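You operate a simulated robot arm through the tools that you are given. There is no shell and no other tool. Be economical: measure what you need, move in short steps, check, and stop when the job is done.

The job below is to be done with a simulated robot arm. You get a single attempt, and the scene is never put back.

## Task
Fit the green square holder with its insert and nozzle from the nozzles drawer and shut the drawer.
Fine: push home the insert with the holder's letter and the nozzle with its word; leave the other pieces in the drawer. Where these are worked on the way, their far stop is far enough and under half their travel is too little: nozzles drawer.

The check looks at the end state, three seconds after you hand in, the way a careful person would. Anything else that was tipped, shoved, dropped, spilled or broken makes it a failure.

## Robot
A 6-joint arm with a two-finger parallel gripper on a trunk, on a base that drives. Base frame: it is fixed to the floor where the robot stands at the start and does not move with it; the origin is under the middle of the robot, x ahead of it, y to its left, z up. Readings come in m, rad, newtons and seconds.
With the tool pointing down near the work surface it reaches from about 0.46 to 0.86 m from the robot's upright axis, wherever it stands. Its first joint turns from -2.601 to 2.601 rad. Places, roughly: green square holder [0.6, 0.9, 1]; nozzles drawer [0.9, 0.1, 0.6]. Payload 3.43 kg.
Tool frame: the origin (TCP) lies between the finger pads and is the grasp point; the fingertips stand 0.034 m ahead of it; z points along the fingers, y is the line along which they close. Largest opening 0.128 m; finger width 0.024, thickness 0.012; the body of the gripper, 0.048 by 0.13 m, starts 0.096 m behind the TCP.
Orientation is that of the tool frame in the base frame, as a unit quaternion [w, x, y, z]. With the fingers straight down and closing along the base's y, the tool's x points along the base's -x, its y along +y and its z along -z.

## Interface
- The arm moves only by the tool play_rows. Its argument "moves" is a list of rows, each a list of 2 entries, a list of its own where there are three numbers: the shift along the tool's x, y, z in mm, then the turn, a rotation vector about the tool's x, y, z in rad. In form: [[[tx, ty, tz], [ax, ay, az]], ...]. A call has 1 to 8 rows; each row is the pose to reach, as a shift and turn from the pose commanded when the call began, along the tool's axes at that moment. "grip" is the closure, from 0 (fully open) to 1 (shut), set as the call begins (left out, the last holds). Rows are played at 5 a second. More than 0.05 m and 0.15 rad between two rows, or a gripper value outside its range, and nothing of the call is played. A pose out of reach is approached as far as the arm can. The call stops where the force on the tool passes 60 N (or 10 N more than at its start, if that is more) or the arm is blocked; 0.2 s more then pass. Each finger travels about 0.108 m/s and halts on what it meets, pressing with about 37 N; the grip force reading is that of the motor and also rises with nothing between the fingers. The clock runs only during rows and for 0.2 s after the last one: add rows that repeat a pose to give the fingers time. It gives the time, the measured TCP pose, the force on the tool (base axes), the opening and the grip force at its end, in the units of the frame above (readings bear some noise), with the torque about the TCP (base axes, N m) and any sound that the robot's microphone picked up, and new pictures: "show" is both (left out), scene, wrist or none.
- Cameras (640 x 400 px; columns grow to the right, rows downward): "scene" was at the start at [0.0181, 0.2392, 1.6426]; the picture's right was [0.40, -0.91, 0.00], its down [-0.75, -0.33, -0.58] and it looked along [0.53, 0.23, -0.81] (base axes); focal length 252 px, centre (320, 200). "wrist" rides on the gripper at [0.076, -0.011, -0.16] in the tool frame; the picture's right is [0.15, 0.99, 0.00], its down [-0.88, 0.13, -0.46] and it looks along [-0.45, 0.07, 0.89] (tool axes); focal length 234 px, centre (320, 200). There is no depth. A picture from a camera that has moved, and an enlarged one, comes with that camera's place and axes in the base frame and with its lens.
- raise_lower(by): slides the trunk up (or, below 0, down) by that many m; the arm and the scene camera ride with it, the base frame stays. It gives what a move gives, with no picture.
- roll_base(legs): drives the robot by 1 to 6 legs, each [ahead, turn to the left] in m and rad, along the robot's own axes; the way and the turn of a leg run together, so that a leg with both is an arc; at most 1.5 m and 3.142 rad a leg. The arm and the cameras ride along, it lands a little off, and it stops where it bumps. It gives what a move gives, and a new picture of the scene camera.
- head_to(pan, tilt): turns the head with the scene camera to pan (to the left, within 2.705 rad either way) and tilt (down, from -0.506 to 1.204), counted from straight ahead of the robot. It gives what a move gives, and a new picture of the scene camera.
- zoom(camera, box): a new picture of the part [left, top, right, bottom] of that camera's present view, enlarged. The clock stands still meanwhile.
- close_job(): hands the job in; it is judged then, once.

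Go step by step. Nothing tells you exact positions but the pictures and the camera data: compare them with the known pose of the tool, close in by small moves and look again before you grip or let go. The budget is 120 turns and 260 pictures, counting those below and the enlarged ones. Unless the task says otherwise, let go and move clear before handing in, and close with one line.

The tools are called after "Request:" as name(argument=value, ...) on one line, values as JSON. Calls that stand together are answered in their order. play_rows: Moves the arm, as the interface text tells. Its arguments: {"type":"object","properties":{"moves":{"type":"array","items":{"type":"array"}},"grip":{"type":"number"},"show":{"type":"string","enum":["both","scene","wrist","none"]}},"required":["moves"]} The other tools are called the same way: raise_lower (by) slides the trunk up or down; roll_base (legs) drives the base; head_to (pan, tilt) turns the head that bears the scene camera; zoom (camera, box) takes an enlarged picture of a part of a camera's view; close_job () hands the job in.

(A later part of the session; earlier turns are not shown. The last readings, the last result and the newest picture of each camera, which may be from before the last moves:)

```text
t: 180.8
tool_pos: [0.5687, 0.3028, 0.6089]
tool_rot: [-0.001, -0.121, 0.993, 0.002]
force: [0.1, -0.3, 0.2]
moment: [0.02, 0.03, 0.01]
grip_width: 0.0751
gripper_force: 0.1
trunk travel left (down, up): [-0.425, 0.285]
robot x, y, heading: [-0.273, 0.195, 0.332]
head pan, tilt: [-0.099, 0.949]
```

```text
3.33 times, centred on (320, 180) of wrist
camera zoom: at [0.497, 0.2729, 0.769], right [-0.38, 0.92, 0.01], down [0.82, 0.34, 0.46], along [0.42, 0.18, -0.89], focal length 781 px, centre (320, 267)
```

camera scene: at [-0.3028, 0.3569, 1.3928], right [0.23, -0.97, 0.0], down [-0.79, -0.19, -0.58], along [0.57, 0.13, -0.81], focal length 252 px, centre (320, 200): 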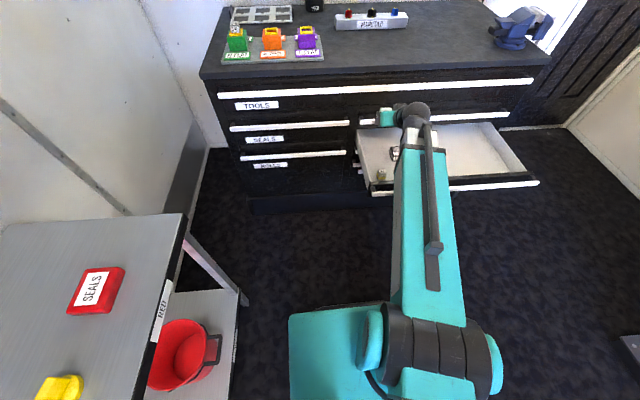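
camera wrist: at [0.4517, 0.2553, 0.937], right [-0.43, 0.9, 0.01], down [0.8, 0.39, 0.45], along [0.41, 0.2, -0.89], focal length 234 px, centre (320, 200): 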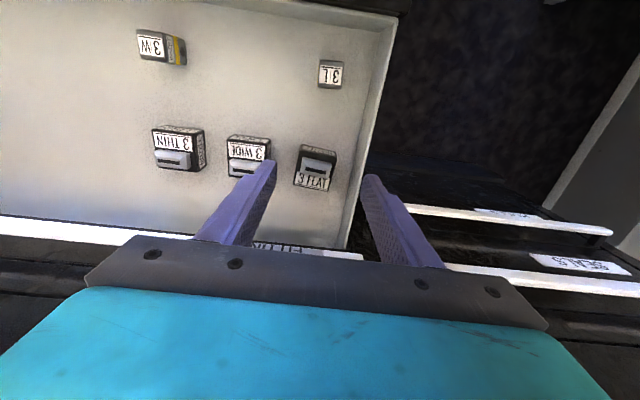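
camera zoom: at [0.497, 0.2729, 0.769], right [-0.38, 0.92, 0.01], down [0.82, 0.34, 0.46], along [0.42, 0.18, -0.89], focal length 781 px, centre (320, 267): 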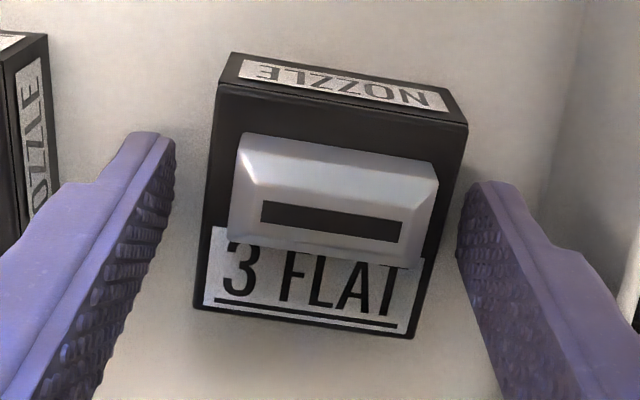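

The fingers are either side of the body now. 5 mm lower, then close.

Request:
play_rows(moves=[[[0, 2, 3], [0, 0, 0]], [[0, 2, 6], [0, 0, 0]], [[0, 2, 6], [0, 0, 0]]], show="none")

Request:
play_rows(moves=[[[0, 0, 0], [0, 0, 0]], [[0, 0, 0], [0, 0, 0]], [[0, 0, 0], [0, 0, 0]], [[0, 0, 0], [0, 0, 0]]], grip=1, show="none")

Request:
play_rows(moves=[[[0, 0, -20], [0, 0, 0]], [[0, 0, -60], [0, 0, 0]], [[0, 0, -60], [0, 0, 0]]], show="none")

Request:
zoom(camera="wrist", box=[240, 120, 400, 240])

```text
t: 181.6
tool_pos: [0.5676, 0.305, 0.603]
tool_rot: [-0.002, -0.12, 0.993, 0.002]
force: [0.5, -0.4, -0.1]
moment: [0.0, 0.04, -0.01]
grip_width: 0.0754
gripper_force: 0.0
trunk travel left (down, up): [-0.425, 0.285]
robot x, y, heading: [-0.2735, 0.1957, 0.327]
head pan, tilt: [-0.099, 0.949]
```

```text
t: 182.6
tool_pos: [0.5683, 0.3048, 0.6031]
tool_rot: [-0.001, -0.121, 0.993, 0.003]
force: [0.4, -1.3, 0.8]
moment: [-0.07, 0.01, 0.02]
grip_width: 0.0573
gripper_force: 36.3
trunk travel left (down, up): [-0.425, 0.285]
robot x, y, heading: [-0.2765, 0.1917, 0.331]
head pan, tilt: [-0.099, 0.949]
```

```text
t: 183.4
tool_pos: [0.5684, 0.3046, 0.6641]
tool_rot: [0.0, -0.121, 0.993, 0.003]
force: [-0.1, -0.4, -0.4]
moment: [-0.01, 0.04, -0.02]
grip_width: 0.0576
gripper_force: 36.6
trunk travel left (down, up): [-0.425, 0.285]
robot x, y, heading: [-0.2781, 0.1967, 0.331]
head pan, tilt: [-0.099, 0.949]
```

```text
3.33 times, centred on (320, 180) of wrist
camera zoom: at [0.4973, 0.2744, 0.8231], right [-0.38, 0.92, 0.01], down [0.82, 0.34, 0.45], along [0.42, 0.18, -0.89], focal length 781 px, centre (320, 267)
```

zoom: 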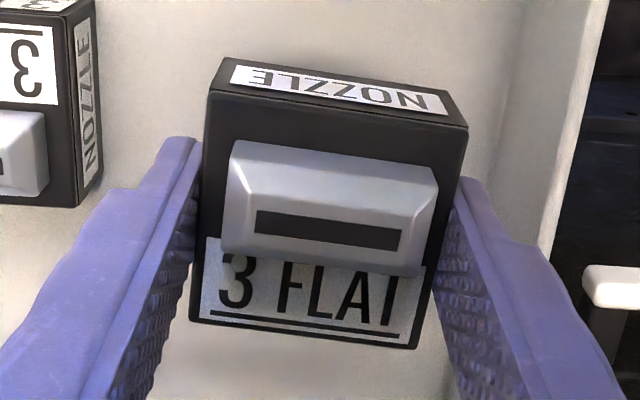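

A firm grip on the body this time (57.6 mm). Now I'll go up and back, one call at a time.

Request:
play_rows(moves=[[[0, 0, -45], [0, 0, 0]], [[0, 0, -90], [0, 0, 0]], [[20, 0, -120], [0, 0, 0]], [[60, 0, -130], [0, 0, 0]], [[105, 0, -130], [0, 0, 0]], [[150, 0, -130], [0, 0, 0]], [[180, 0, -130], [0, 0, 0]], [[180, 0, -130], [0, 0, 0]]], show="none")

```text
t: 185.2
tool_pos: [0.3934, 0.2616, 0.7928]
tool_rot: [-0.001, -0.121, 0.993, 0.003]
force: [-0.4, -1.0, -1.6]
moment: [0.0, 0.0, 0.0]
grip_width: 0.0572
gripper_force: 37.0
trunk travel left (down, up): [-0.425, 0.285]
robot x, y, heading: [-0.2789, 0.1908, 0.331]
head pan, tilt: [-0.099, 0.949]
```

Request:
raise_lower(by=0.28)

Request:
play_rows(moves=[[[0, 0, -30], [0, 0, -0.14]], [[0, 0, -60], [0, 0, -0.28]], [[0, 0, -60], [0, 0, -0.42]], [[0, 0, -60], [0, 0, -0.56]], [[0, 0, -60], [0, 0, -0.7]], [[0, 0, -60], [0, 0, -0.84]], [[0, 0, -60], [0, 0, -0.98]], [[0, 0, -60], [0, 0, -1.12]]], show="none")

```text
t: 188.1
tool_pos: [0.393, 0.2618, 1.073]
tool_rot: [0.0, -0.122, 0.993, 0.002]
force: [-0.8, -0.8, -0.8]
moment: [0.02, 0.0, 0.0]
grip_width: 0.0577
gripper_force: 37.2
trunk travel left (down, up): [-0.705, 0.005]
robot x, y, heading: [-0.2789, 0.19, 0.331]
head pan, tilt: [-0.099, 0.949]
```

```text
t: 189.8
tool_pos: [0.394, 0.2611, 1.133]
tool_rot: [0.001, -0.631, 0.776, 0.003]
force: [-0.2, 0.0, -0.8]
moment: [-0.02, 0.01, 0.0]
grip_width: 0.0573
gripper_force: 37.1
trunk travel left (down, up): [-0.705, 0.005]
robot x, y, heading: [-0.2776, 0.1929, 0.329]
head pan, tilt: [-0.099, 0.949]
```

Rotation is free so far. I'll continue toward a half-turn so the label will face front.

Request:
play_rows(moves=[[[0, 0, 0], [0, 0, -0.14]], [[0, 0, 0], [0, 0, -0.28]], [[0, 0, 0], [0, 0, -0.42]], [[0, 0, 0], [0, 0, -0.56]], [[0, 0, 0], [0, 0, -0.7]], [[0, 0, 0], [0, 0, -0.84]], [[0, 0, 0], [0, 0, -0.98]], [[0, 0, 0], [0, 0, -1.12]]], show="none")

Request:
play_rows(moves=[[[0, 0, 0], [0, 0, -0.14]], [[0, 0, 0], [0, 0, -0.28]], [[0, 0, 0], [0, 0, -0.42]], [[0, 0, 0], [0, 0, -0.56]], [[0, 0, 0], [0, 0, -0.7]], [[0, 0, 0], [0, 0, -0.84]], [[0, 0, 0], [0, 0, -0.961]]], show="wrist")

```text
t: 191.7
tool_pos: [0.393, 0.261, 1.1324]
tool_rot: [-0.002, 0.947, -0.322, -0.002]
force: [1.0, 0.0, -1.2]
moment: [-0.01, 0.03, -0.05]
grip_width: 0.0573
gripper_force: 36.8
trunk travel left (down, up): [-0.705, 0.005]
robot x, y, heading: [-0.276, 0.1941, 0.326]
head pan, tilt: [-0.099, 0.949]
```

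```text
t: 193.2
tool_pos: [0.3938, 0.2678, 1.1336]
tool_rot: [-0.001, 1.0, -0.018, -0.001]
force: [0.1, 0.2, -1.0]
moment: [0.0, 0.0, 0.0]
grip_width: 0.0574
gripper_force: 37.3
out of reach, approached as far as the arm can: row 5, 6, 7
trunk travel left (down, up): [-0.705, 0.005]
robot x, y, heading: [-0.2786, 0.1923, 0.33]
head pan, tilt: [-0.099, 0.949]
camera wrist: at [0.4687, 0.2766, 1.293], right [0.11, -0.99, 0.0], down [-0.88, -0.1, 0.46], along [-0.46, -0.05, -0.89], focal length 234 px, centre (320, 200)
```

wrist: 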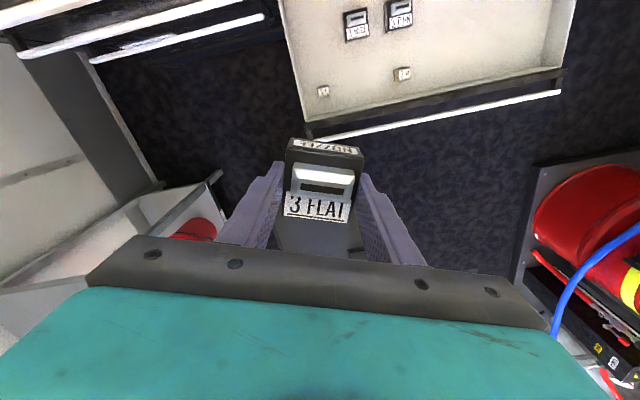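

The half-turn is nearly complete and the wrist limit is arm-relative, so the remainder will be available at the holder. At 1.13 m everything clears, so I'll drive to the holder stand.

Request:
roll_base(legs=[[0, 0.243], [0.2, 0]])

```text
t: 196.1
tool_pos: [0.5242, 0.5391, 1.1339]
tool_rot: [-0.001, 0.995, 0.103, -0.002]
force: [0.8, -1.1, -0.8]
moment: [0.0, 0.06, 0.02]
grip_width: 0.0576
gripper_force: 37.0
trunk travel left (down, up): [-0.705, 0.005]
robot x, y, heading: [-0.1068, 0.3035, 0.569]
head pan, tilt: [-0.099, 0.949]
camera scene: at [-0.1699, 0.4557, 1.6727], right [0.45, -0.89, 0.0], down [-0.73, -0.37, -0.58], along [0.52, 0.26, -0.81], focal length 252 px, centre (320, 200)
```

scene: 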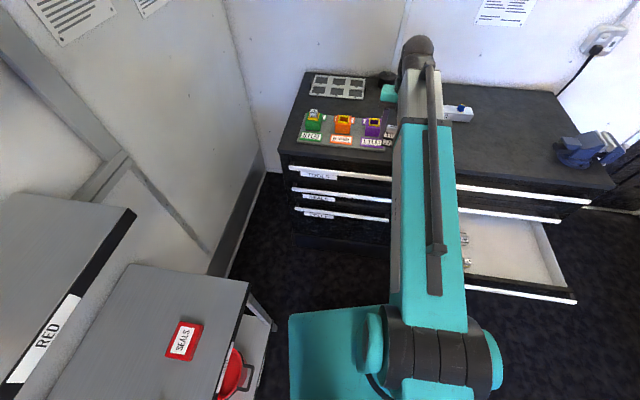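

Request:
roll_base(legs=[[0.155, 0.06]])

```text
t: 197.6
tool_pos: [0.6388, 0.6668, 1.132]
tool_rot: [-0.002, 0.991, 0.135, -0.003]
force: [0.7, -0.1, -0.7]
moment: [-0.03, 0.01, 0.0]
grip_width: 0.0575
gripper_force: 36.9
trunk travel left (down, up): [-0.705, 0.005]
robot x, y, heading: [0.0248, 0.3893, 0.631]
head pan, tilt: [-0.099, 0.949]
camera scene: at [-0.047, 0.5397, 1.6727], right [0.5, -0.86, 0.0], down [-0.7, -0.41, -0.58], along [0.5, 0.29, -0.81], focal length 252 px, centre (320, 200)
```

scene: 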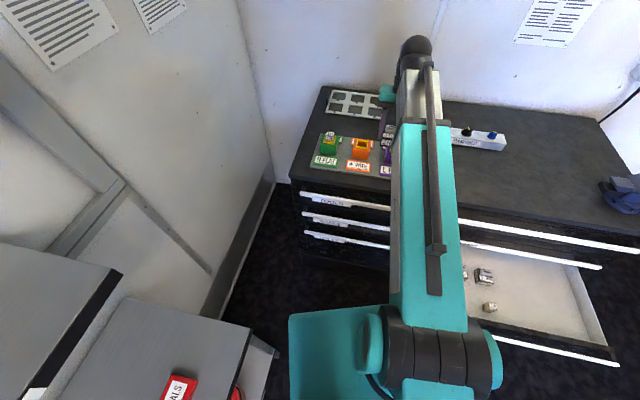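

At the stand. I'll move over the green holder, staying high, and finish the yaw.

Request:
play_rows(moves=[[[12, -40, 0], [0, 0, 0]], [[24, -80, 0], [0, 0, 0]], [[36, -120, 0], [0, 0, -0.01]], [[48, -160, 0], [0, 0, -0.02]], [[60, -198, 0], [0, 0, -0.035]], [[67, -222, 0], [0, 0, -0.035]], [[67, -222, 0], [0, 0, -0.035]]], show="both")

Request:
zoom(camera="wrist", box=[240, 100, 400, 220])

Request:
zoom(camera="scene", box=[290, 90, 370, 180])

```text
t: 199.2
tool_pos: [0.644, 0.8988, 1.1334]
tool_rot: [-0.002, 0.989, 0.151, -0.002]
force: [0.3, 0.6, -1.3]
moment: [-0.02, 0.02, -0.03]
grip_width: 0.0573
gripper_force: 37.3
trunk travel left (down, up): [-0.705, 0.005]
robot x, y, heading: [0.0212, 0.3901, 0.627]
head pan, tilt: [-0.099, 0.949]
camera scene: at [-0.049, 0.5383, 1.6728], right [0.5, -0.86, 0.0], down [-0.7, -0.41, -0.58], along [0.5, 0.29, -0.81], focal length 252 px, centre (320, 200)
camera wrist: at [0.7117, 0.9305, 1.2924], right [0.44, -0.9, 0.0], down [-0.8, -0.39, 0.46], along [-0.41, -0.2, -0.89], focal length 234 px, centre (320, 200)
```

scene: 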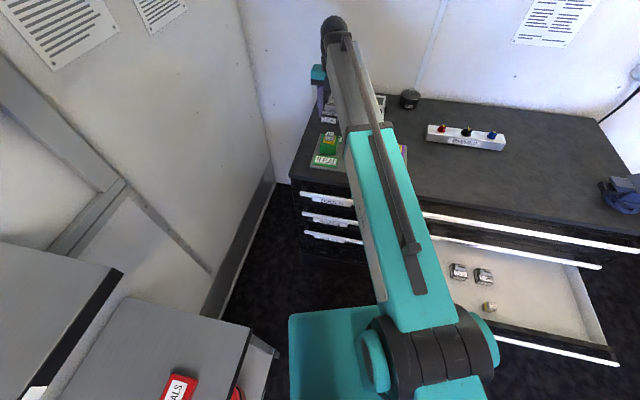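
wrist: 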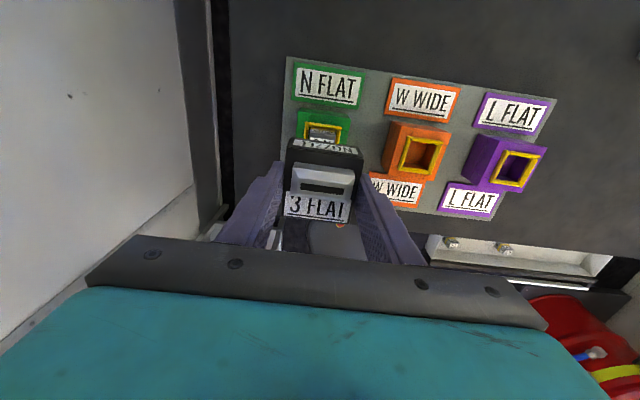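

```text
3.33 times, centred on (320, 160) of wrist
camera zoom: at [0.7117, 0.9305, 1.2924], right [0.44, -0.9, 0.0], down [-0.8, -0.39, 0.46], along [-0.41, -0.2, -0.89], focal length 781 px, centre (320, 333)
```

zoom: 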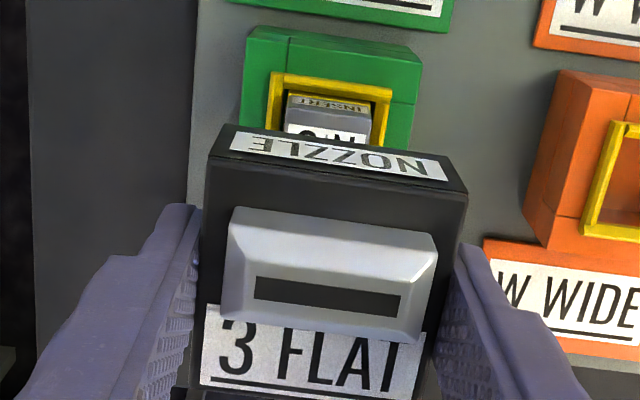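

```text
4.44 times, centred on (330, 135) of scene
camera zoom: at [-0.049, 0.5383, 1.6728], right [0.5, -0.86, 0.0], down [-0.7, -0.41, -0.58], along [0.5, 0.29, -0.81], focal length 1122 px, centre (276, 489)
```

zoom: 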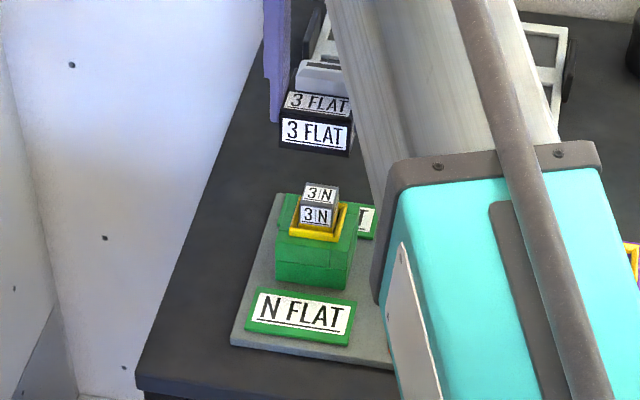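

The 3 FLAT label faces front. Combining both wrist views, the hole centre lies about 4 mm further from the robot than the TCP. I'll correct and descend to just above the insert.

Request:
play_rows(moves=[[[4.3, 0.8, 0], [0, 0, 0]], [[4.3, 0.8, 25], [0, 0, 0]], [[4.3, 0.8, 50], [0, 0, 0]], [[4.3, 0.8, 58], [0, 0, 0]], [[4.3, 0.8, 58], [0, 0, 0]]], show="none")

Request:
zoom(camera="wrist", box=[250, 110, 390, 220])

Request:
zoom(camera="scene", box=[300, 100, 360, 160])

```text
t: 200.4
tool_pos: [0.6479, 0.8976, 1.0746]
tool_rot: [-0.002, 0.989, 0.151, -0.002]
force: [0.3, -0.2, -1.5]
moment: [-0.02, -0.04, -0.03]
grip_width: 0.0575
gripper_force: 36.2
trunk travel left (down, up): [-0.705, 0.005]
robot x, y, heading: [0.0233, 0.3897, 0.628]
head pan, tilt: [-0.099, 0.949]
```

```text
3.64 times, centred on (320, 165) of wrist
camera zoom: at [0.7161, 0.9316, 1.2345], right [0.44, -0.9, 0.0], down [-0.8, -0.39, 0.46], along [-0.41, -0.2, -0.89], focal length 852 px, centre (320, 327)
```

zoom: 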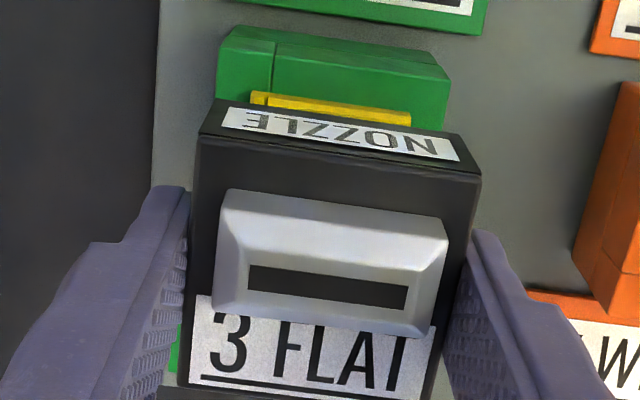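

```text
6.67 times, centred on (330, 130) of scene
camera zoom: at [-0.049, 0.5384, 1.6728], right [0.5, -0.86, 0.0], down [-0.7, -0.41, -0.58], along [0.5, 0.29, -0.81], focal length 1682 px, centre (253, 667)
```

zoom: 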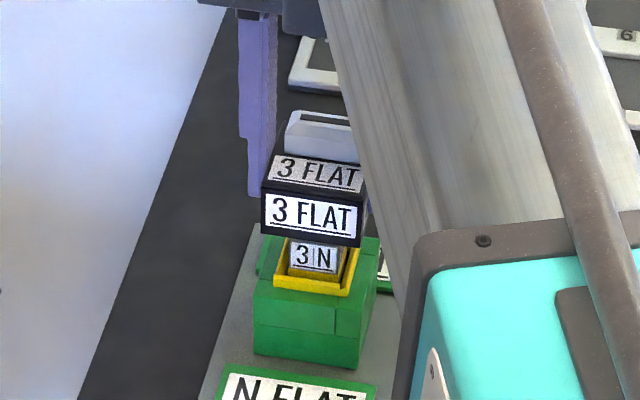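

Alignment looks good laterally. I'll descend slowly, watching the forces.

Request:
play_rows(moves=[[[0, 0, 4], [0, 0, 0]], [[0, 0, 8], [0, 0, 0]], [[0, 0, 12], [0, 0, 0]], [[0, 0, 16], [0, 0, 0]]], show="none")

Request:
zoom(camera="scene", box=[300, 100, 360, 160])

```text
t: 201.4
tool_pos: [0.6472, 0.8992, 1.0593]
tool_rot: [-0.002, 0.989, 0.151, -0.002]
force: [-0.6, -0.5, -1.2]
moment: [-0.03, -0.01, 0.03]
grip_width: 0.0576
gripper_force: 37.2
trunk travel left (down, up): [-0.705, 0.005]
robot x, y, heading: [0.0233, 0.3906, 0.628]
head pan, tilt: [-0.099, 0.949]
```

```text
6.67 times, centred on (330, 130) of scene
camera zoom: at [-0.049, 0.5384, 1.6728], right [0.5, -0.86, 0.0], down [-0.7, -0.41, -0.58], along [0.5, 0.29, -0.81], focal length 1682 px, centre (253, 667)
```

zoom: 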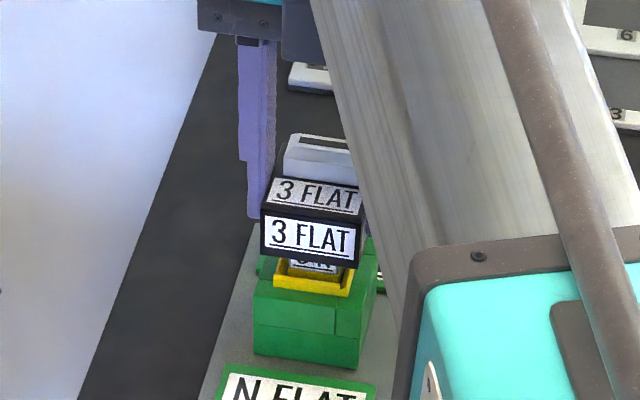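

Request:
play_rows(moves=[[[0, 0, 3], [0, 0, 0]], [[0, 0, 6], [0, 0, 0]], [[0, 0, 9], [0, 0, 0]], [[0, 0, 12], [0, 0, 0]]], show="none")

Request:
zoom(camera="scene", box=[300, 100, 360, 160])

Request:
zoom(camera="wrist", box=[250, 110, 390, 220])

```text
t: 202.4
tool_pos: [0.6469, 0.8984, 1.0475]
tool_rot: [-0.001, 0.989, 0.151, -0.002]
force: [0.4, 0.2, -0.4]
moment: [0.0, -0.01, -0.01]
grip_width: 0.0576
gripper_force: 37.1
trunk travel left (down, up): [-0.705, 0.005]
robot x, y, heading: [0.0228, 0.3905, 0.621]
head pan, tilt: [-0.099, 0.949]
```

```text
6.67 times, centred on (330, 130) of scene
camera zoom: at [-0.049, 0.5384, 1.6728], right [0.5, -0.86, 0.0], down [-0.7, -0.41, -0.58], along [0.5, 0.29, -0.81], focal length 1682 px, centre (253, 667)
```

zoom: 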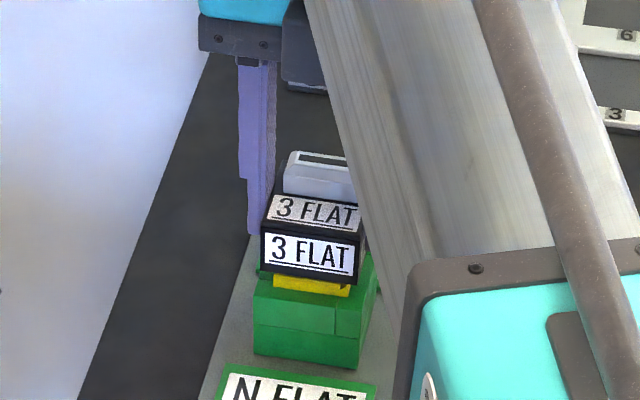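

```text
3.64 times, centred on (320, 165) of wrist
camera zoom: at [0.7158, 0.9317, 1.2072], right [0.44, -0.9, 0.0], down [-0.8, -0.39, 0.46], along [-0.41, -0.2, -0.89], focal length 852 px, centre (320, 327)
```

zoom: 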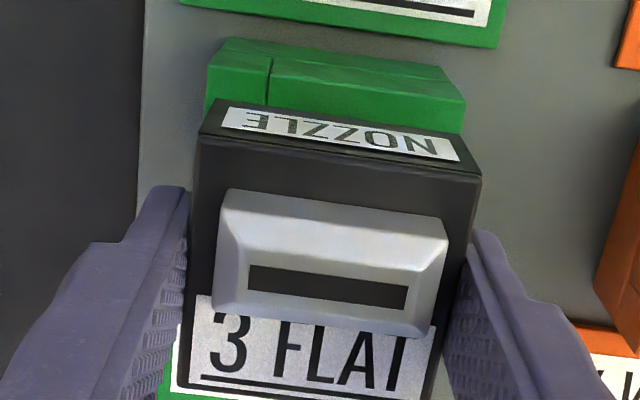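

It's sliding over the insert without force. Continuing.

Request:
play_rows(moves=[[[0, 0, 3], [0, 0, 0]], [[0, 0, 6], [0, 0, 0]], [[0, 0, 9], [0, 0, 0]], [[0, 0, 11], [0, 0, 0]]], show="none")

Request:
zoom(camera="scene", box=[300, 100, 360, 160])

```text
t: 203.4
tool_pos: [0.647, 0.8982, 1.0362]
tool_rot: [-0.001, 0.988, 0.152, -0.002]
force: [-0.5, 0.0, -0.1]
moment: [0.01, -0.03, 0.0]
grip_width: 0.0575
gripper_force: 37.0
trunk travel left (down, up): [-0.705, 0.005]
robot x, y, heading: [0.0239, 0.3881, 0.632]
head pan, tilt: [-0.099, 0.949]
```

```text
6.67 times, centred on (330, 130) of scene
camera zoom: at [-0.049, 0.5384, 1.6728], right [0.5, -0.86, 0.0], down [-0.7, -0.41, -0.58], along [0.5, 0.29, -0.81], focal length 1682 px, centre (253, 667)
```

zoom: 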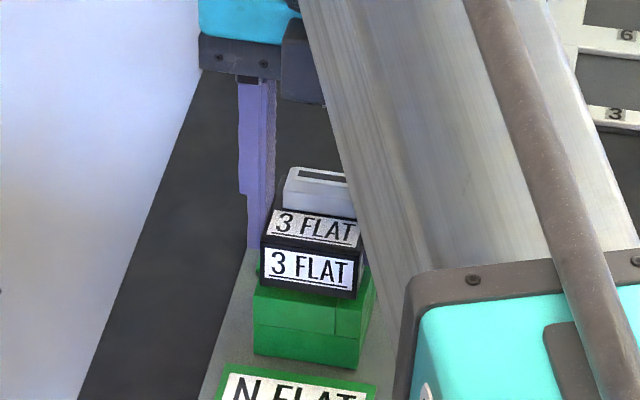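

The rim is covered now. I'll continue until it bottoms.

Request:
play_rows(moves=[[[0, 0, 2.5], [0, 0, 0]], [[0, 0, 5], [0, 0, 0]], [[0, 0, 7.5], [0, 0, 0]], [[0, 0, 9], [0, 0, 0]]], show="none")

Request:
zoom(camera="scene", box=[300, 100, 360, 160])

```text
t: 204.4
tool_pos: [0.6477, 0.8983, 1.0306]
tool_rot: [-0.003, 0.988, 0.153, 0.001]
force: [4.7, 3.2, 22.4]
moment: [-0.05, -0.8, 0.09]
grip_width: 0.0573
gripper_force: 37.4
trunk travel left (down, up): [-0.705, 0.005]
robot x, y, heading: [0.0247, 0.3915, 0.625]
head pan, tilt: [-0.099, 0.949]
```

```text
6.67 times, centred on (330, 130) of scene
camera zoom: at [-0.0507, 0.5373, 1.6732], right [0.5, -0.86, 0.0], down [-0.7, -0.41, -0.58], along [0.5, 0.29, -0.81], focal length 1682 px, centre (253, 667)
```

zoom: 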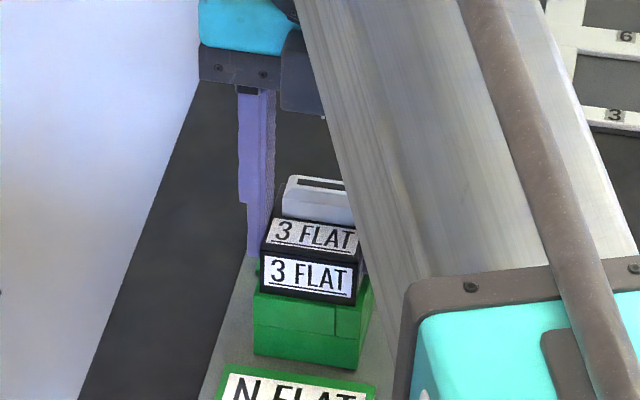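

Contact at 22 N, with the moment saying it's on the far edge. I'll look from the wrist side.

Request:
zoom(camera="wrist", box=[250, 110, 390, 220])

Request:
play_rows(moves=[[[1, 0, -2], [0, 0, 0]], [[2, 0, -2], [0, 0, 0]], [[2, 0, -1], [0, 0, 0]], [[2, 0, 1], [0, 0, 0]]], show="none")

```text
3.64 times, centred on (320, 165) of wrist
camera zoom: at [0.7151, 0.9315, 1.191], right [0.44, -0.9, 0.0], down [-0.8, -0.39, 0.45], along [-0.41, -0.19, -0.89], focal length 852 px, centre (320, 327)
```

zoom: 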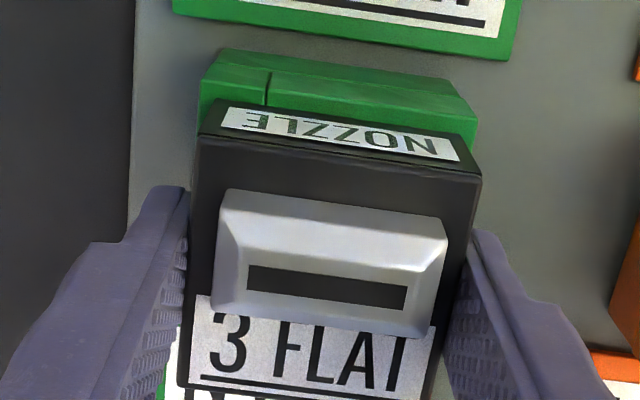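

```text
t: 205.4
tool_pos: [0.6479, 0.8984, 1.0294]
tool_rot: [-0.003, 0.988, 0.152, -0.001]
force: [-2.6, 4.7, 28.3]
moment: [-0.03, -0.06, 0.07]
grip_width: 0.0578
gripper_force: 37.2
trunk travel left (down, up): [-0.705, 0.005]
robot x, y, heading: [0.0262, 0.3902, 0.623]
head pan, tilt: [-0.099, 0.949]
```

Now balanced (moment ≈0) and laterally captured by the seat. Pressing further.

Request:
play_rows(moves=[[[-0.5, 0, 1.5], [0, 0, 0]], [[-0.5, 0, 3], [0, 0, 0]], [[-0.5, 0, 4.5], [0, 0, 0]], [[-0.5, 0, 4.5], [0, 0, 0]]], show="none")

Request:
zoom(camera="scene", box=[300, 100, 360, 160])

```text
t: 206.4
tool_pos: [0.6477, 0.8985, 1.0231]
tool_rot: [-0.001, 0.989, 0.151, 0.0]
force: [-0.8, 5.1, 28.6]
moment: [-0.26, -0.1, -0.02]
grip_width: 0.0575
gripper_force: 36.8
trunk travel left (down, up): [-0.705, 0.005]
robot x, y, heading: [0.0254, 0.3889, 0.624]
head pan, tilt: [-0.099, 0.949]
```

```text
6.67 times, centred on (330, 130) of scene
camera zoom: at [-0.0521, 0.5368, 1.6729], right [0.5, -0.86, 0.0], down [-0.7, -0.41, -0.58], along [0.5, 0.29, -0.81], focal length 1682 px, centre (253, 667)
```

zoom: 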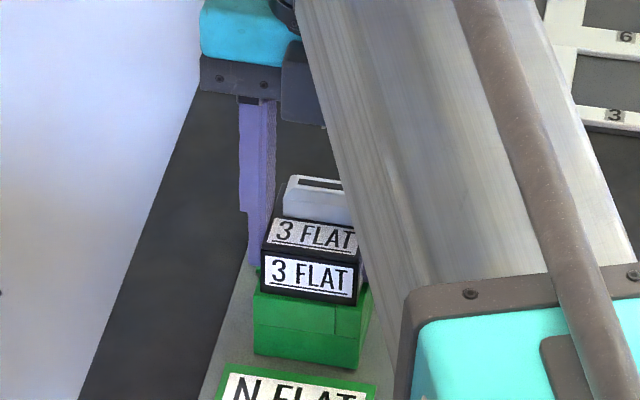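

The nozzle stayed while the fingers slid, so I'll press from the top. Release, rise, close and push down on the tip.

Request:
play_rows(moves=[[[0, 0, 0], [0, 0, 0]], [[0, 0, 0], [0, 0, 0]], [[0, 0, -30], [0, 0, 0]], [[0, 0, -70], [0, 0, 0]], [[0, 0, -70], [0, 0, 0]]], grip=0.4, show="none")

Request:
play_rows(moves=[[[0, 0, 0], [0, 0, 0]], [[0, 0, 0], [0, 0, 0]], [[0, 0, 0], [0, 0, 0]], [[0, 0, 0], [0, 0, 0]]], grip=1, show="none")

Request:
zoom(camera="wrist", box=[250, 110, 390, 220])

Request:
zoom(camera="scene", box=[300, 100, 360, 160])

```text
t: 207.6
tool_pos: [0.6494, 0.8977, 1.0935]
tool_rot: [-0.001, 0.989, 0.151, -0.001]
force: [-0.1, 0.1, 0.2]
moment: [-0.01, -0.02, 0.0]
grip_width: 0.0769
gripper_force: 0.2
trunk travel left (down, up): [-0.705, 0.005]
robot x, y, heading: [0.0212, 0.39, 0.632]
head pan, tilt: [-0.099, 0.949]
```

```text
t: 208.6
tool_pos: [0.6498, 0.8981, 1.0922]
tool_rot: [-0.001, 0.989, 0.151, -0.002]
force: [0.3, -0.5, -0.4]
moment: [-0.04, -0.03, 0.0]
grip_width: 0.0
gripper_force: 33.0
trunk travel left (down, up): [-0.705, 0.005]
robot x, y, heading: [0.0186, 0.3934, 0.63]
head pan, tilt: [-0.099, 0.949]
```

```text
3.64 times, centred on (320, 165) of wrist
camera zoom: at [0.7183, 0.9317, 1.2527], right [0.44, -0.9, 0.0], down [-0.8, -0.39, 0.46], along [-0.41, -0.2, -0.89], focal length 852 px, centre (320, 327)
```

zoom: 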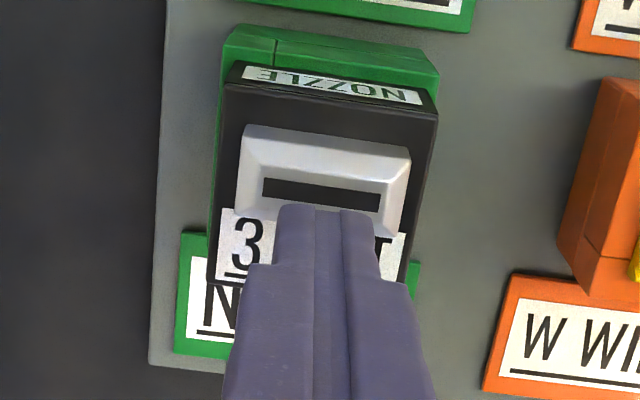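

```text
6.67 times, centred on (330, 130) of scene
camera zoom: at [-0.0491, 0.5384, 1.6728], right [0.5, -0.86, 0.0], down [-0.7, -0.41, -0.58], along [0.5, 0.29, -0.81], focal length 1682 px, centre (253, 667)
```

zoom: 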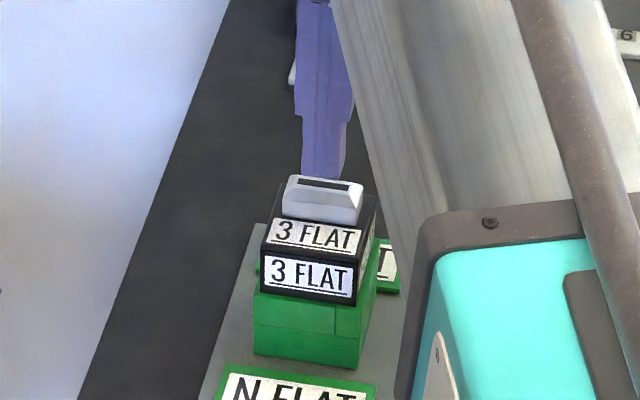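

The nozzle is seated over the rim. Pressing down on the tip with closed fingers.

Request:
play_rows(moves=[[[1, 0, 12], [0, 0, 0]], [[1, 0, 20], [0, 0, 0]], [[1, 0, 25], [0, 0, 0]], [[1, 0, 28], [0, 0, 0]], [[1, 0, 30], [0, 0, 0]], [[1, 0, 32], [0, 0, 0]], [[1, 0, 34], [0, 0, 0]], [[1, 0, 36], [0, 0, 0]]], show="none")

Request:
zoom(camera="scene", box=[300, 100, 360, 160])

```text
t: 209.4
tool_pos: [0.6523, 0.8988, 1.0772]
tool_rot: [-0.005, 0.989, 0.151, 0.007]
force: [-3.9, -3.0, 26.8]
moment: [-0.07, 0.05, -0.05]
grip_width: 0.0
gripper_force: 32.7
trunk travel left (down, up): [-0.705, 0.005]
robot x, y, heading: [0.0228, 0.387, 0.629]
head pan, tilt: [-0.099, 0.949]
stopped in row 4: the force on the tool passed its limit at 66 N (the readings are from after the stop); the commanded pose is now the measured one
```

```text
6.67 times, centred on (330, 130) of scene
camera zoom: at [-0.052, 0.5362, 1.6729], right [0.5, -0.86, 0.0], down [-0.7, -0.41, -0.58], along [0.5, 0.29, -0.81], focal length 1682 px, centre (253, 667)
```

zoom: 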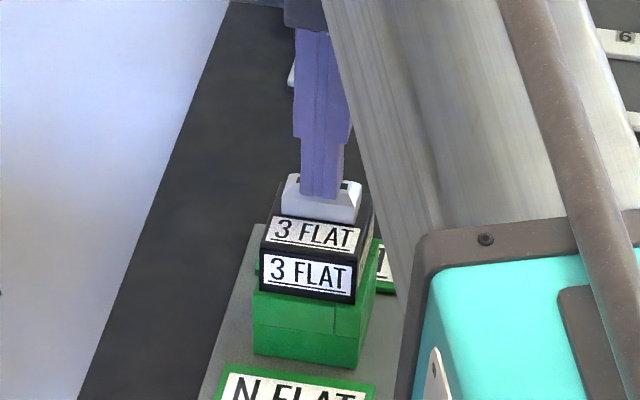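

The push reached the 66 N stop without moving further. I'll lift away, draw back toward the robot, and inspect the seat.

Request:
play_rows(moves=[[[0, 0, -30], [0, 0, 0]], [[0, 0, -70], [0, 0, 0]], [[-45, 0, -80], [0, 0, 0]], [[-90, 0, -80], [0, 0, 0]], [[-135, 0, -80], [0, 0, 0]], [[-170, 0, -80], [0, 0, 0]], [[-170, 0, -80], [0, 0, 0]]], show="none")

Request:
zoom(camera="scene", box=[295, 95, 375, 165])

Request:
zoom(camera="wrist", box=[200, 60, 460, 220])

```text
t: 211.1
tool_pos: [0.4887, 0.849, 1.1514]
tool_rot: [-0.004, 0.988, 0.151, 0.003]
force: [-0.3, -0.4, -0.3]
moment: [0.02, -0.03, 0.03]
grip_width: 0.0
gripper_force: 32.8
trunk travel left (down, up): [-0.705, 0.005]
robot x, y, heading: [0.0227, 0.3884, 0.627]
head pan, tilt: [-0.099, 0.949]
```

```text
5.71 times, centred on (335, 130) of scene
camera zoom: at [-0.0489, 0.5384, 1.6728], right [0.5, -0.86, 0.0], down [-0.7, -0.41, -0.58], along [0.5, 0.29, -0.81], focal length 1442 px, centre (234, 600)
```

zoom: 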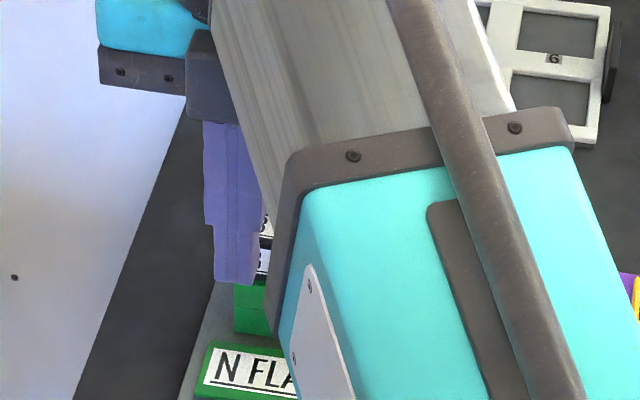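

```text
2.46 times, centred on (330, 140) of wrist
camera zoom: at [0.5566, 0.8815, 1.312], right [0.44, -0.9, -0.01], down [-0.8, -0.39, 0.45], along [-0.4, -0.19, -0.89], focal length 576 px, centre (295, 348)
```

zoom: 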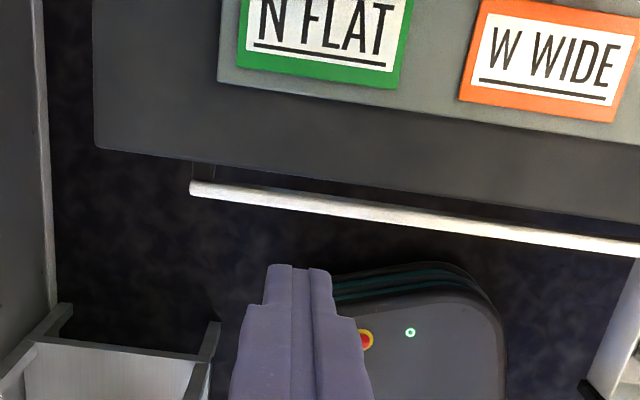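

Request:
roll_base(legs=[[-0.27, 0], [0, -0.32]])

Request:
play_rows(moves=[[[0, 0, 0], [0, 0, 0.149]], [[0, 0, 0], [0, 0, 0.298]], [[0, 0, 0], [0, 0, 0.447]], [[0, 0, 0], [0, 0, 0.596]], [[0, 0, 0], [0, 0, 0.745]], [[0, 0, 0], [0, 0, 0.894]], [[0, 0, 0], [0, 0, 1.043]], [[0, 0, 0], [0, 0, 1.192]]], show="none")

Request:
play_rows(moves=[[[0, 0, 0], [0, 0, 0.149]], [[0, 0, 0], [0, 0, 0.298]], [[0, 0, 0], [0, 0, 0.447]], [[0, 0, 0], [0, 0, 0.596]], [[0, 0, 0], [0, 0, 0.745]], [[0, 0, 0], [0, 0, 0.894]], [[0, 0, 0], [0, 0, 1.043]], [[0, 0, 0], [0, 0, 1.192]]], show="none")

```text
t: 214.4
tool_pos: [0.3914, 0.5229, 1.1513]
tool_rot: [-0.004, 1.0, -0.006, 0.005]
force: [-0.3, -0.1, 0.0]
moment: [-0.04, 0.03, 0.0]
grip_width: 0.0
gripper_force: 33.3
trunk travel left (down, up): [-0.705, 0.005]
robot x, y, heading: [-0.1946, 0.2285, 0.314]
head pan, tilt: [-0.099, 0.949]
camera scene: at [-0.2166, 0.3884, 1.6728], right [0.21, -0.98, 0.0], down [-0.79, -0.17, -0.58], along [0.57, 0.12, -0.81], focal length 252 px, centre (320, 200)
```

scene: 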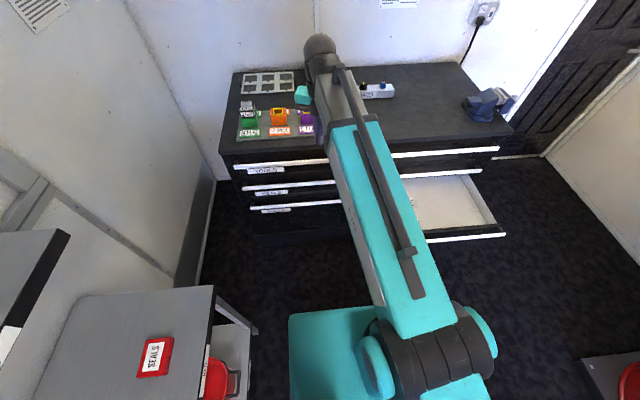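

```text
t: 216.2
tool_pos: [0.3911, 0.5237, 1.1509]
tool_rot: [-0.007, 0.823, -0.568, 0.002]
force: [-0.3, -0.9, -0.3]
moment: [0.02, 0.02, 0.02]
grip_width: 0.0
gripper_force: 32.8
trunk travel left (down, up): [-0.705, 0.005]
robot x, y, heading: [-0.1966, 0.2248, 0.317]
head pan, tilt: [-0.099, 0.949]
```

```text
t: 218.0
tool_pos: [0.391, 0.5226, 1.152]
tool_rot: [0.006, -0.362, 0.932, 0.002]
force: [-0.9, -0.4, -0.7]
moment: [0.01, -0.04, 0.04]
grip_width: 0.0
gripper_force: 32.8
trunk travel left (down, up): [-0.705, 0.005]
robot x, y, heading: [-0.1921, 0.2234, 0.316]
head pan, tilt: [-0.099, 0.949]
```

I'll lower the trunk for a flatter view of the assembled holder.

Request:
raise_lower(by=-0.4)

Request:
head_to(pan=0.35, tilt=0.35)

Request:
zoom(camera="scene", box=[240, 150, 400, 250])

```text
t: 221.9
tool_pos: [0.3907, 0.5221, 0.752]
tool_rot: [0.006, -0.364, 0.931, 0.002]
force: [0.4, -0.1, -0.4]
moment: [0.01, 0.0, 0.0]
grip_width: 0.0
gripper_force: 32.3
trunk travel left (down, up): [-0.305, 0.405]
robot x, y, heading: [-0.1939, 0.2274, 0.319]
head pan, tilt: [-0.099, 0.949]
```

```text
t: 222.9
tool_pos: [0.3909, 0.524, 0.7505]
tool_rot: [0.006, -0.364, 0.931, 0.002]
force: [0.5, -0.3, 0.0]
moment: [-0.01, 0.01, 0.0]
grip_width: 0.0
gripper_force: 33.1
trunk travel left (down, up): [-0.305, 0.405]
robot x, y, heading: [-0.1926, 0.2267, 0.317]
head pan, tilt: [0.351, 0.351]
camera scene: at [-0.2144, 0.4302, 1.3239], right [0.62, -0.79, 0.0], down [-0.27, -0.21, -0.94], along [0.74, 0.58, -0.34], focal length 252 px, centre (320, 200)
```

scene: 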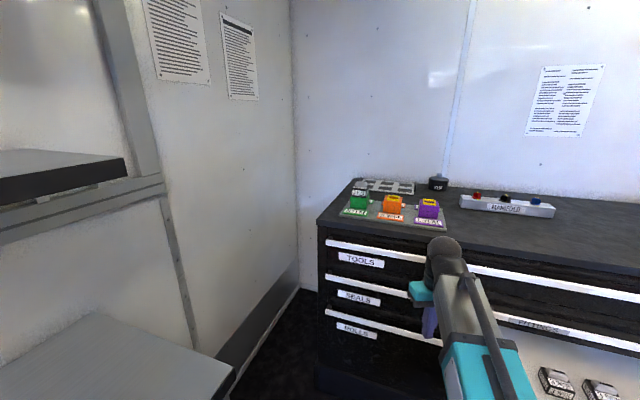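

```text
4.00 times, centred on (320, 200) of scene
camera zoom: at [-0.2144, 0.4302, 1.3239], right [0.62, -0.79, 0.0], down [-0.27, -0.21, -0.94], along [0.74, 0.58, -0.34], focal length 1009 px, centre (320, 200)
```

zoom: 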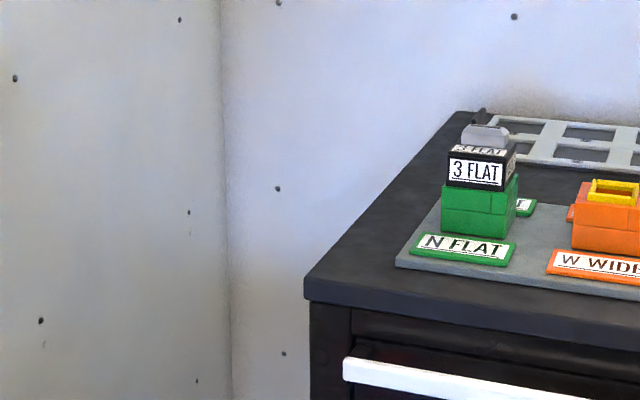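

Request:
zoom(camera="scene", box=[340, 175, 390, 220])

```text
8.89 times, centred on (365, 198) of scene
camera zoom: at [-0.2144, 0.4302, 1.3239], right [0.62, -0.79, 0.0], down [-0.27, -0.21, -0.94], along [0.74, 0.58, -0.34], focal length 2243 px, centre (-80, 222)
```

zoom: 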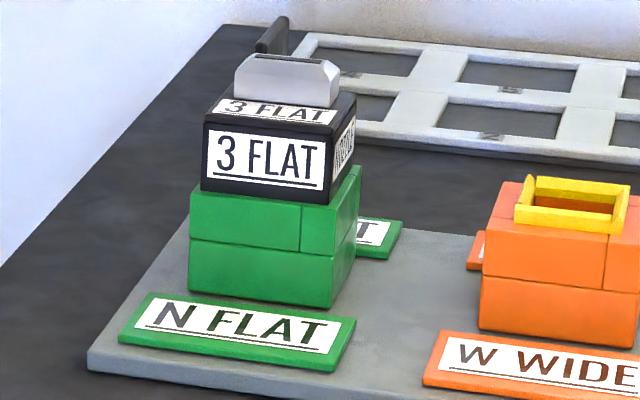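

The nozzle sits flush on the green body with its label forward. Now the drawer: I'll back up a little, square the tool with the fingers closed, and bring it in front of the drawer bar.

Request:
roll_base(legs=[[-0.12, 0]])

Request:
play_rows(moves=[[[0, 0, 0], [0, 0, 0.14]], [[0, 0, 0], [0, 0, 0.28]], [[0, 0, 0], [0, 0, 0.43]], [[0, 0, 0], [0, 0, 0.43]]], show="none")

Request:
play_rows(moves=[[[20, -45, 0], [0, 0, 0]], [[40, -90, 0], [0, 0, 0]], [[60, -135, 0], [0, 0, 0]], [[80, -180, 0], [0, 0, 0]], [[95, -225, 0], [0, 0, 0]], [[95, -274, 0], [0, 0, 0]], [[95, -323, 0], [0, 0, 0]], [[95, -370, 0], [0, 0, 0]]], show="none")

```text
t: 224.2
tool_pos: [0.2771, 0.4854, 0.751]
tool_rot: [0.006, -0.364, 0.931, 0.002]
force: [-0.7, 0.9, -0.8]
moment: [-0.04, 0.0, 0.01]
grip_width: 0.0
gripper_force: 33.1
trunk travel left (down, up): [-0.305, 0.405]
robot x, y, heading: [-0.3114, 0.1896, 0.315]
head pan, tilt: [0.351, 0.351]
camera scene: at [-0.3293, 0.3929, 1.3239], right [0.62, -0.79, 0.0], down [-0.27, -0.21, -0.94], along [0.74, 0.58, -0.34], focal length 252 px, centre (320, 200)
```

scene: 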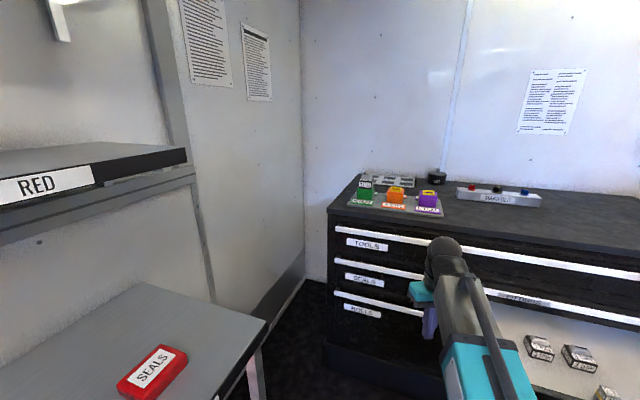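

```text
t: 225.2
tool_pos: [0.2758, 0.4847, 0.7526]
tool_rot: [0.005, -0.156, 0.988, 0.003]
force: [-0.3, -0.1, -1.8]
moment: [0.01, 0.04, 0.01]
grip_width: 0.0
gripper_force: 32.9
trunk travel left (down, up): [-0.305, 0.405]
robot x, y, heading: [-0.3072, 0.1889, 0.315]
head pan, tilt: [0.351, 0.351]
```

```text
t: 225.8
tool_pos: [0.2691, 0.4026, 0.7511]
tool_rot: [0.011, -0.152, 0.988, 0.005]
force: [2.1, -0.2, -2.6]
moment: [0.23, 0.14, 0.11]
grip_width: 0.0001
gripper_force: 33.0
trunk travel left (down, up): [-0.305, 0.405]
robot x, y, heading: [-0.31, 0.1857, 0.313]
head pan, tilt: [0.351, 0.351]
stopped in row 2: the force on the tool passed its limit at 75 N (the readings are from after the stop); the commanded pose is now the measured one
```

An unexpected 75 N stop. I'll look before moving on.

Request:
head_to(pan=0.1, tilt=0.85)

Request:
play_rows(moves=[[[0, 0, 0], [0, 0, 0]]], show="wrist")

```text
t: 226.7
tool_pos: [0.2705, 0.3994, 0.7512]
tool_rot: [0.01, -0.151, 0.988, 0.005]
force: [2.1, -0.3, -3.4]
moment: [0.13, 0.09, 0.1]
grip_width: 0.0
gripper_force: 32.6
trunk travel left (down, up): [-0.305, 0.405]
robot x, y, heading: [-0.3094, 0.1884, 0.312]
head pan, tilt: [0.099, 0.85]
camera scene: at [-0.3312, 0.3668, 1.2804], right [0.4, -0.92, 0.0], down [-0.69, -0.3, -0.66], along [0.6, 0.27, -0.75], focal length 252 px, centre (320, 200)
```

scene: 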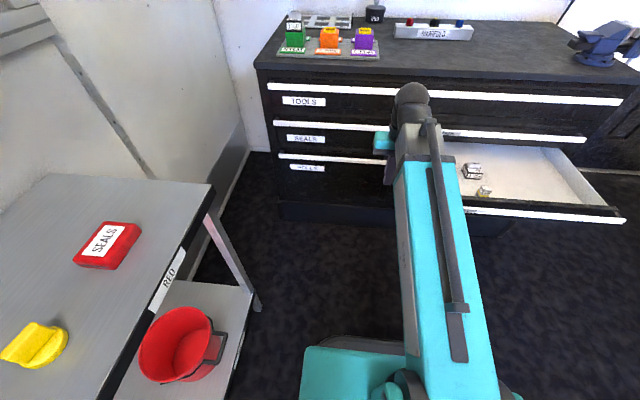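

```text
t: 227.1
tool_pos: [0.2683, 0.4007, 0.7509]
tool_rot: [0.011, -0.152, 0.988, 0.005]
force: [3.1, 0.5, -3.8]
moment: [-0.02, -0.02, -0.01]
grip_width: 0.0
gripper_force: 32.6
trunk travel left (down, up): [-0.305, 0.405]
robot x, y, heading: [-0.311, 0.1837, 0.313]
head pan, tilt: [0.099, 0.85]
camera wrist: at [0.1963, 0.3657, 0.9089], right [-0.44, 0.9, 0.0], down [0.79, 0.38, 0.48], along [0.43, 0.21, -0.88], focal length 234 px, centre (320, 200)
```

wrist: 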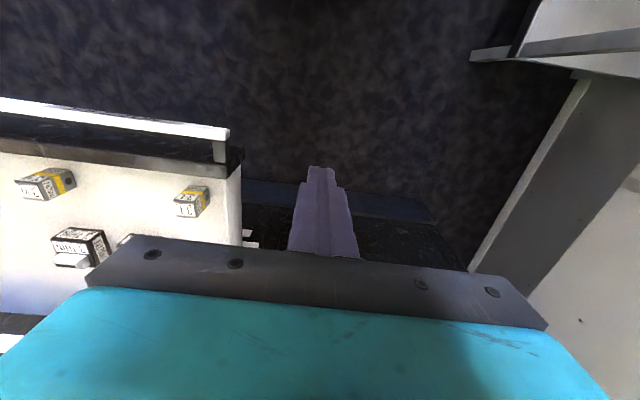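

Nothing external is near. The arm is just folded awkwardly high relative to the lowered trunk. I'll raise the trunk 0.12 m and lower the arm instead.

Request:
raise_lower(by=0.12)

Request:
play_rows(moves=[[[0, 0, 40], [0, 0, 0]], [[0, 0, 80], [0, 0, 0]], [[0, 0, 120], [0, 0, 0]], [[0, 0, 120], [0, 0, 0]]], show="none")

```text
t: 228.6
tool_pos: [0.27, 0.4009, 0.871]
tool_rot: [0.011, -0.152, 0.988, 0.006]
force: [2.2, 0.9, -4.5]
moment: [-0.05, 0.03, -0.06]
grip_width: 0.0
gripper_force: 33.5
trunk travel left (down, up): [-0.425, 0.285]
robot x, y, heading: [-0.3084, 0.1889, 0.312]
head pan, tilt: [0.099, 0.85]
```

```text
t: 229.6
tool_pos: [0.2717, 0.4039, 0.7512]
tool_rot: [0.011, -0.152, 0.988, 0.005]
force: [0.6, 0.4, -0.1]
moment: [0.02, -0.01, 0.01]
grip_width: 0.0
gripper_force: 32.6
trunk travel left (down, up): [-0.425, 0.285]
robot x, y, heading: [-0.3074, 0.1852, 0.314]
head pan, tilt: [0.099, 0.85]
```

Request:
play_rows(moves=[[[20, -40, 0], [0, 0, 0]], [[40, -84, 0], [0, 0, 0]], [[57, -128, 0], [0, 0, 0]], [[57, -173, 0], [0, 0, 0]], [[57, -218, 0], [0, 0, 0]], [[57, -263, 0], [0, 0, 0]], [[57, -308, 0], [0, 0, 0]], [[57, -352, 0], [0, 0, 0]]], show="both")

```text
t: 231.4
tool_pos: [0.3237, 0.0492, 0.7477]
tool_rot: [0.01, -0.152, 0.988, 0.006]
force: [-0.3, 0.2, -0.1]
moment: [0.02, -0.01, 0.01]
grip_width: 0.0
gripper_force: 33.1
out of reach, approached as far as the arm can: row 3
trunk travel left (down, up): [-0.425, 0.285]
robot x, y, heading: [-0.3046, 0.1862, 0.315]
head pan, tilt: [0.099, 0.85]
camera scene: at [-0.3313, 0.3668, 1.4003], right [0.4, -0.92, 0.0], down [-0.69, -0.3, -0.66], along [0.6, 0.27, -0.75], focal length 252 px, centre (320, 200)
camera wrist: at [0.2508, 0.0146, 0.9047], right [-0.44, 0.9, 0.0], down [0.79, 0.38, 0.48], along [0.43, 0.21, -0.88], focal length 234 px, centre (320, 200)
```

scene: 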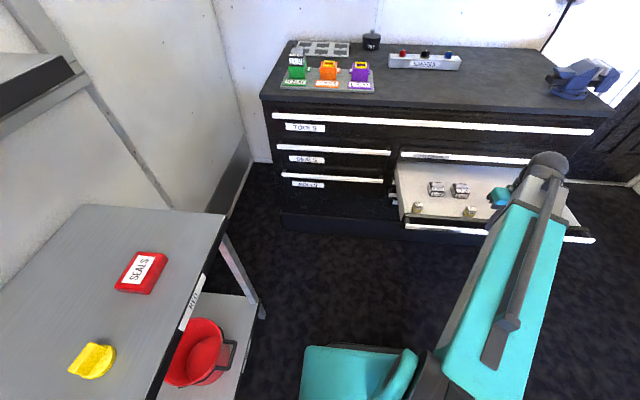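
wrist: 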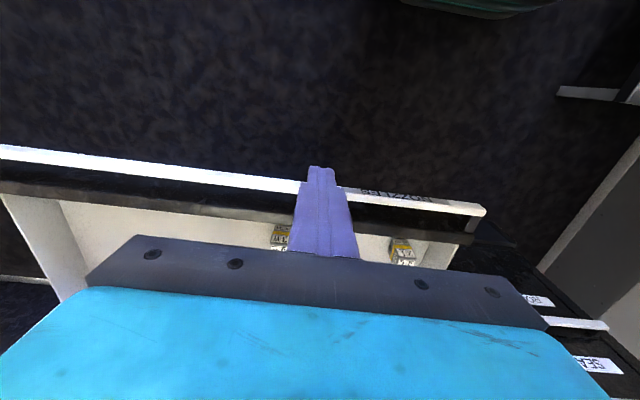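

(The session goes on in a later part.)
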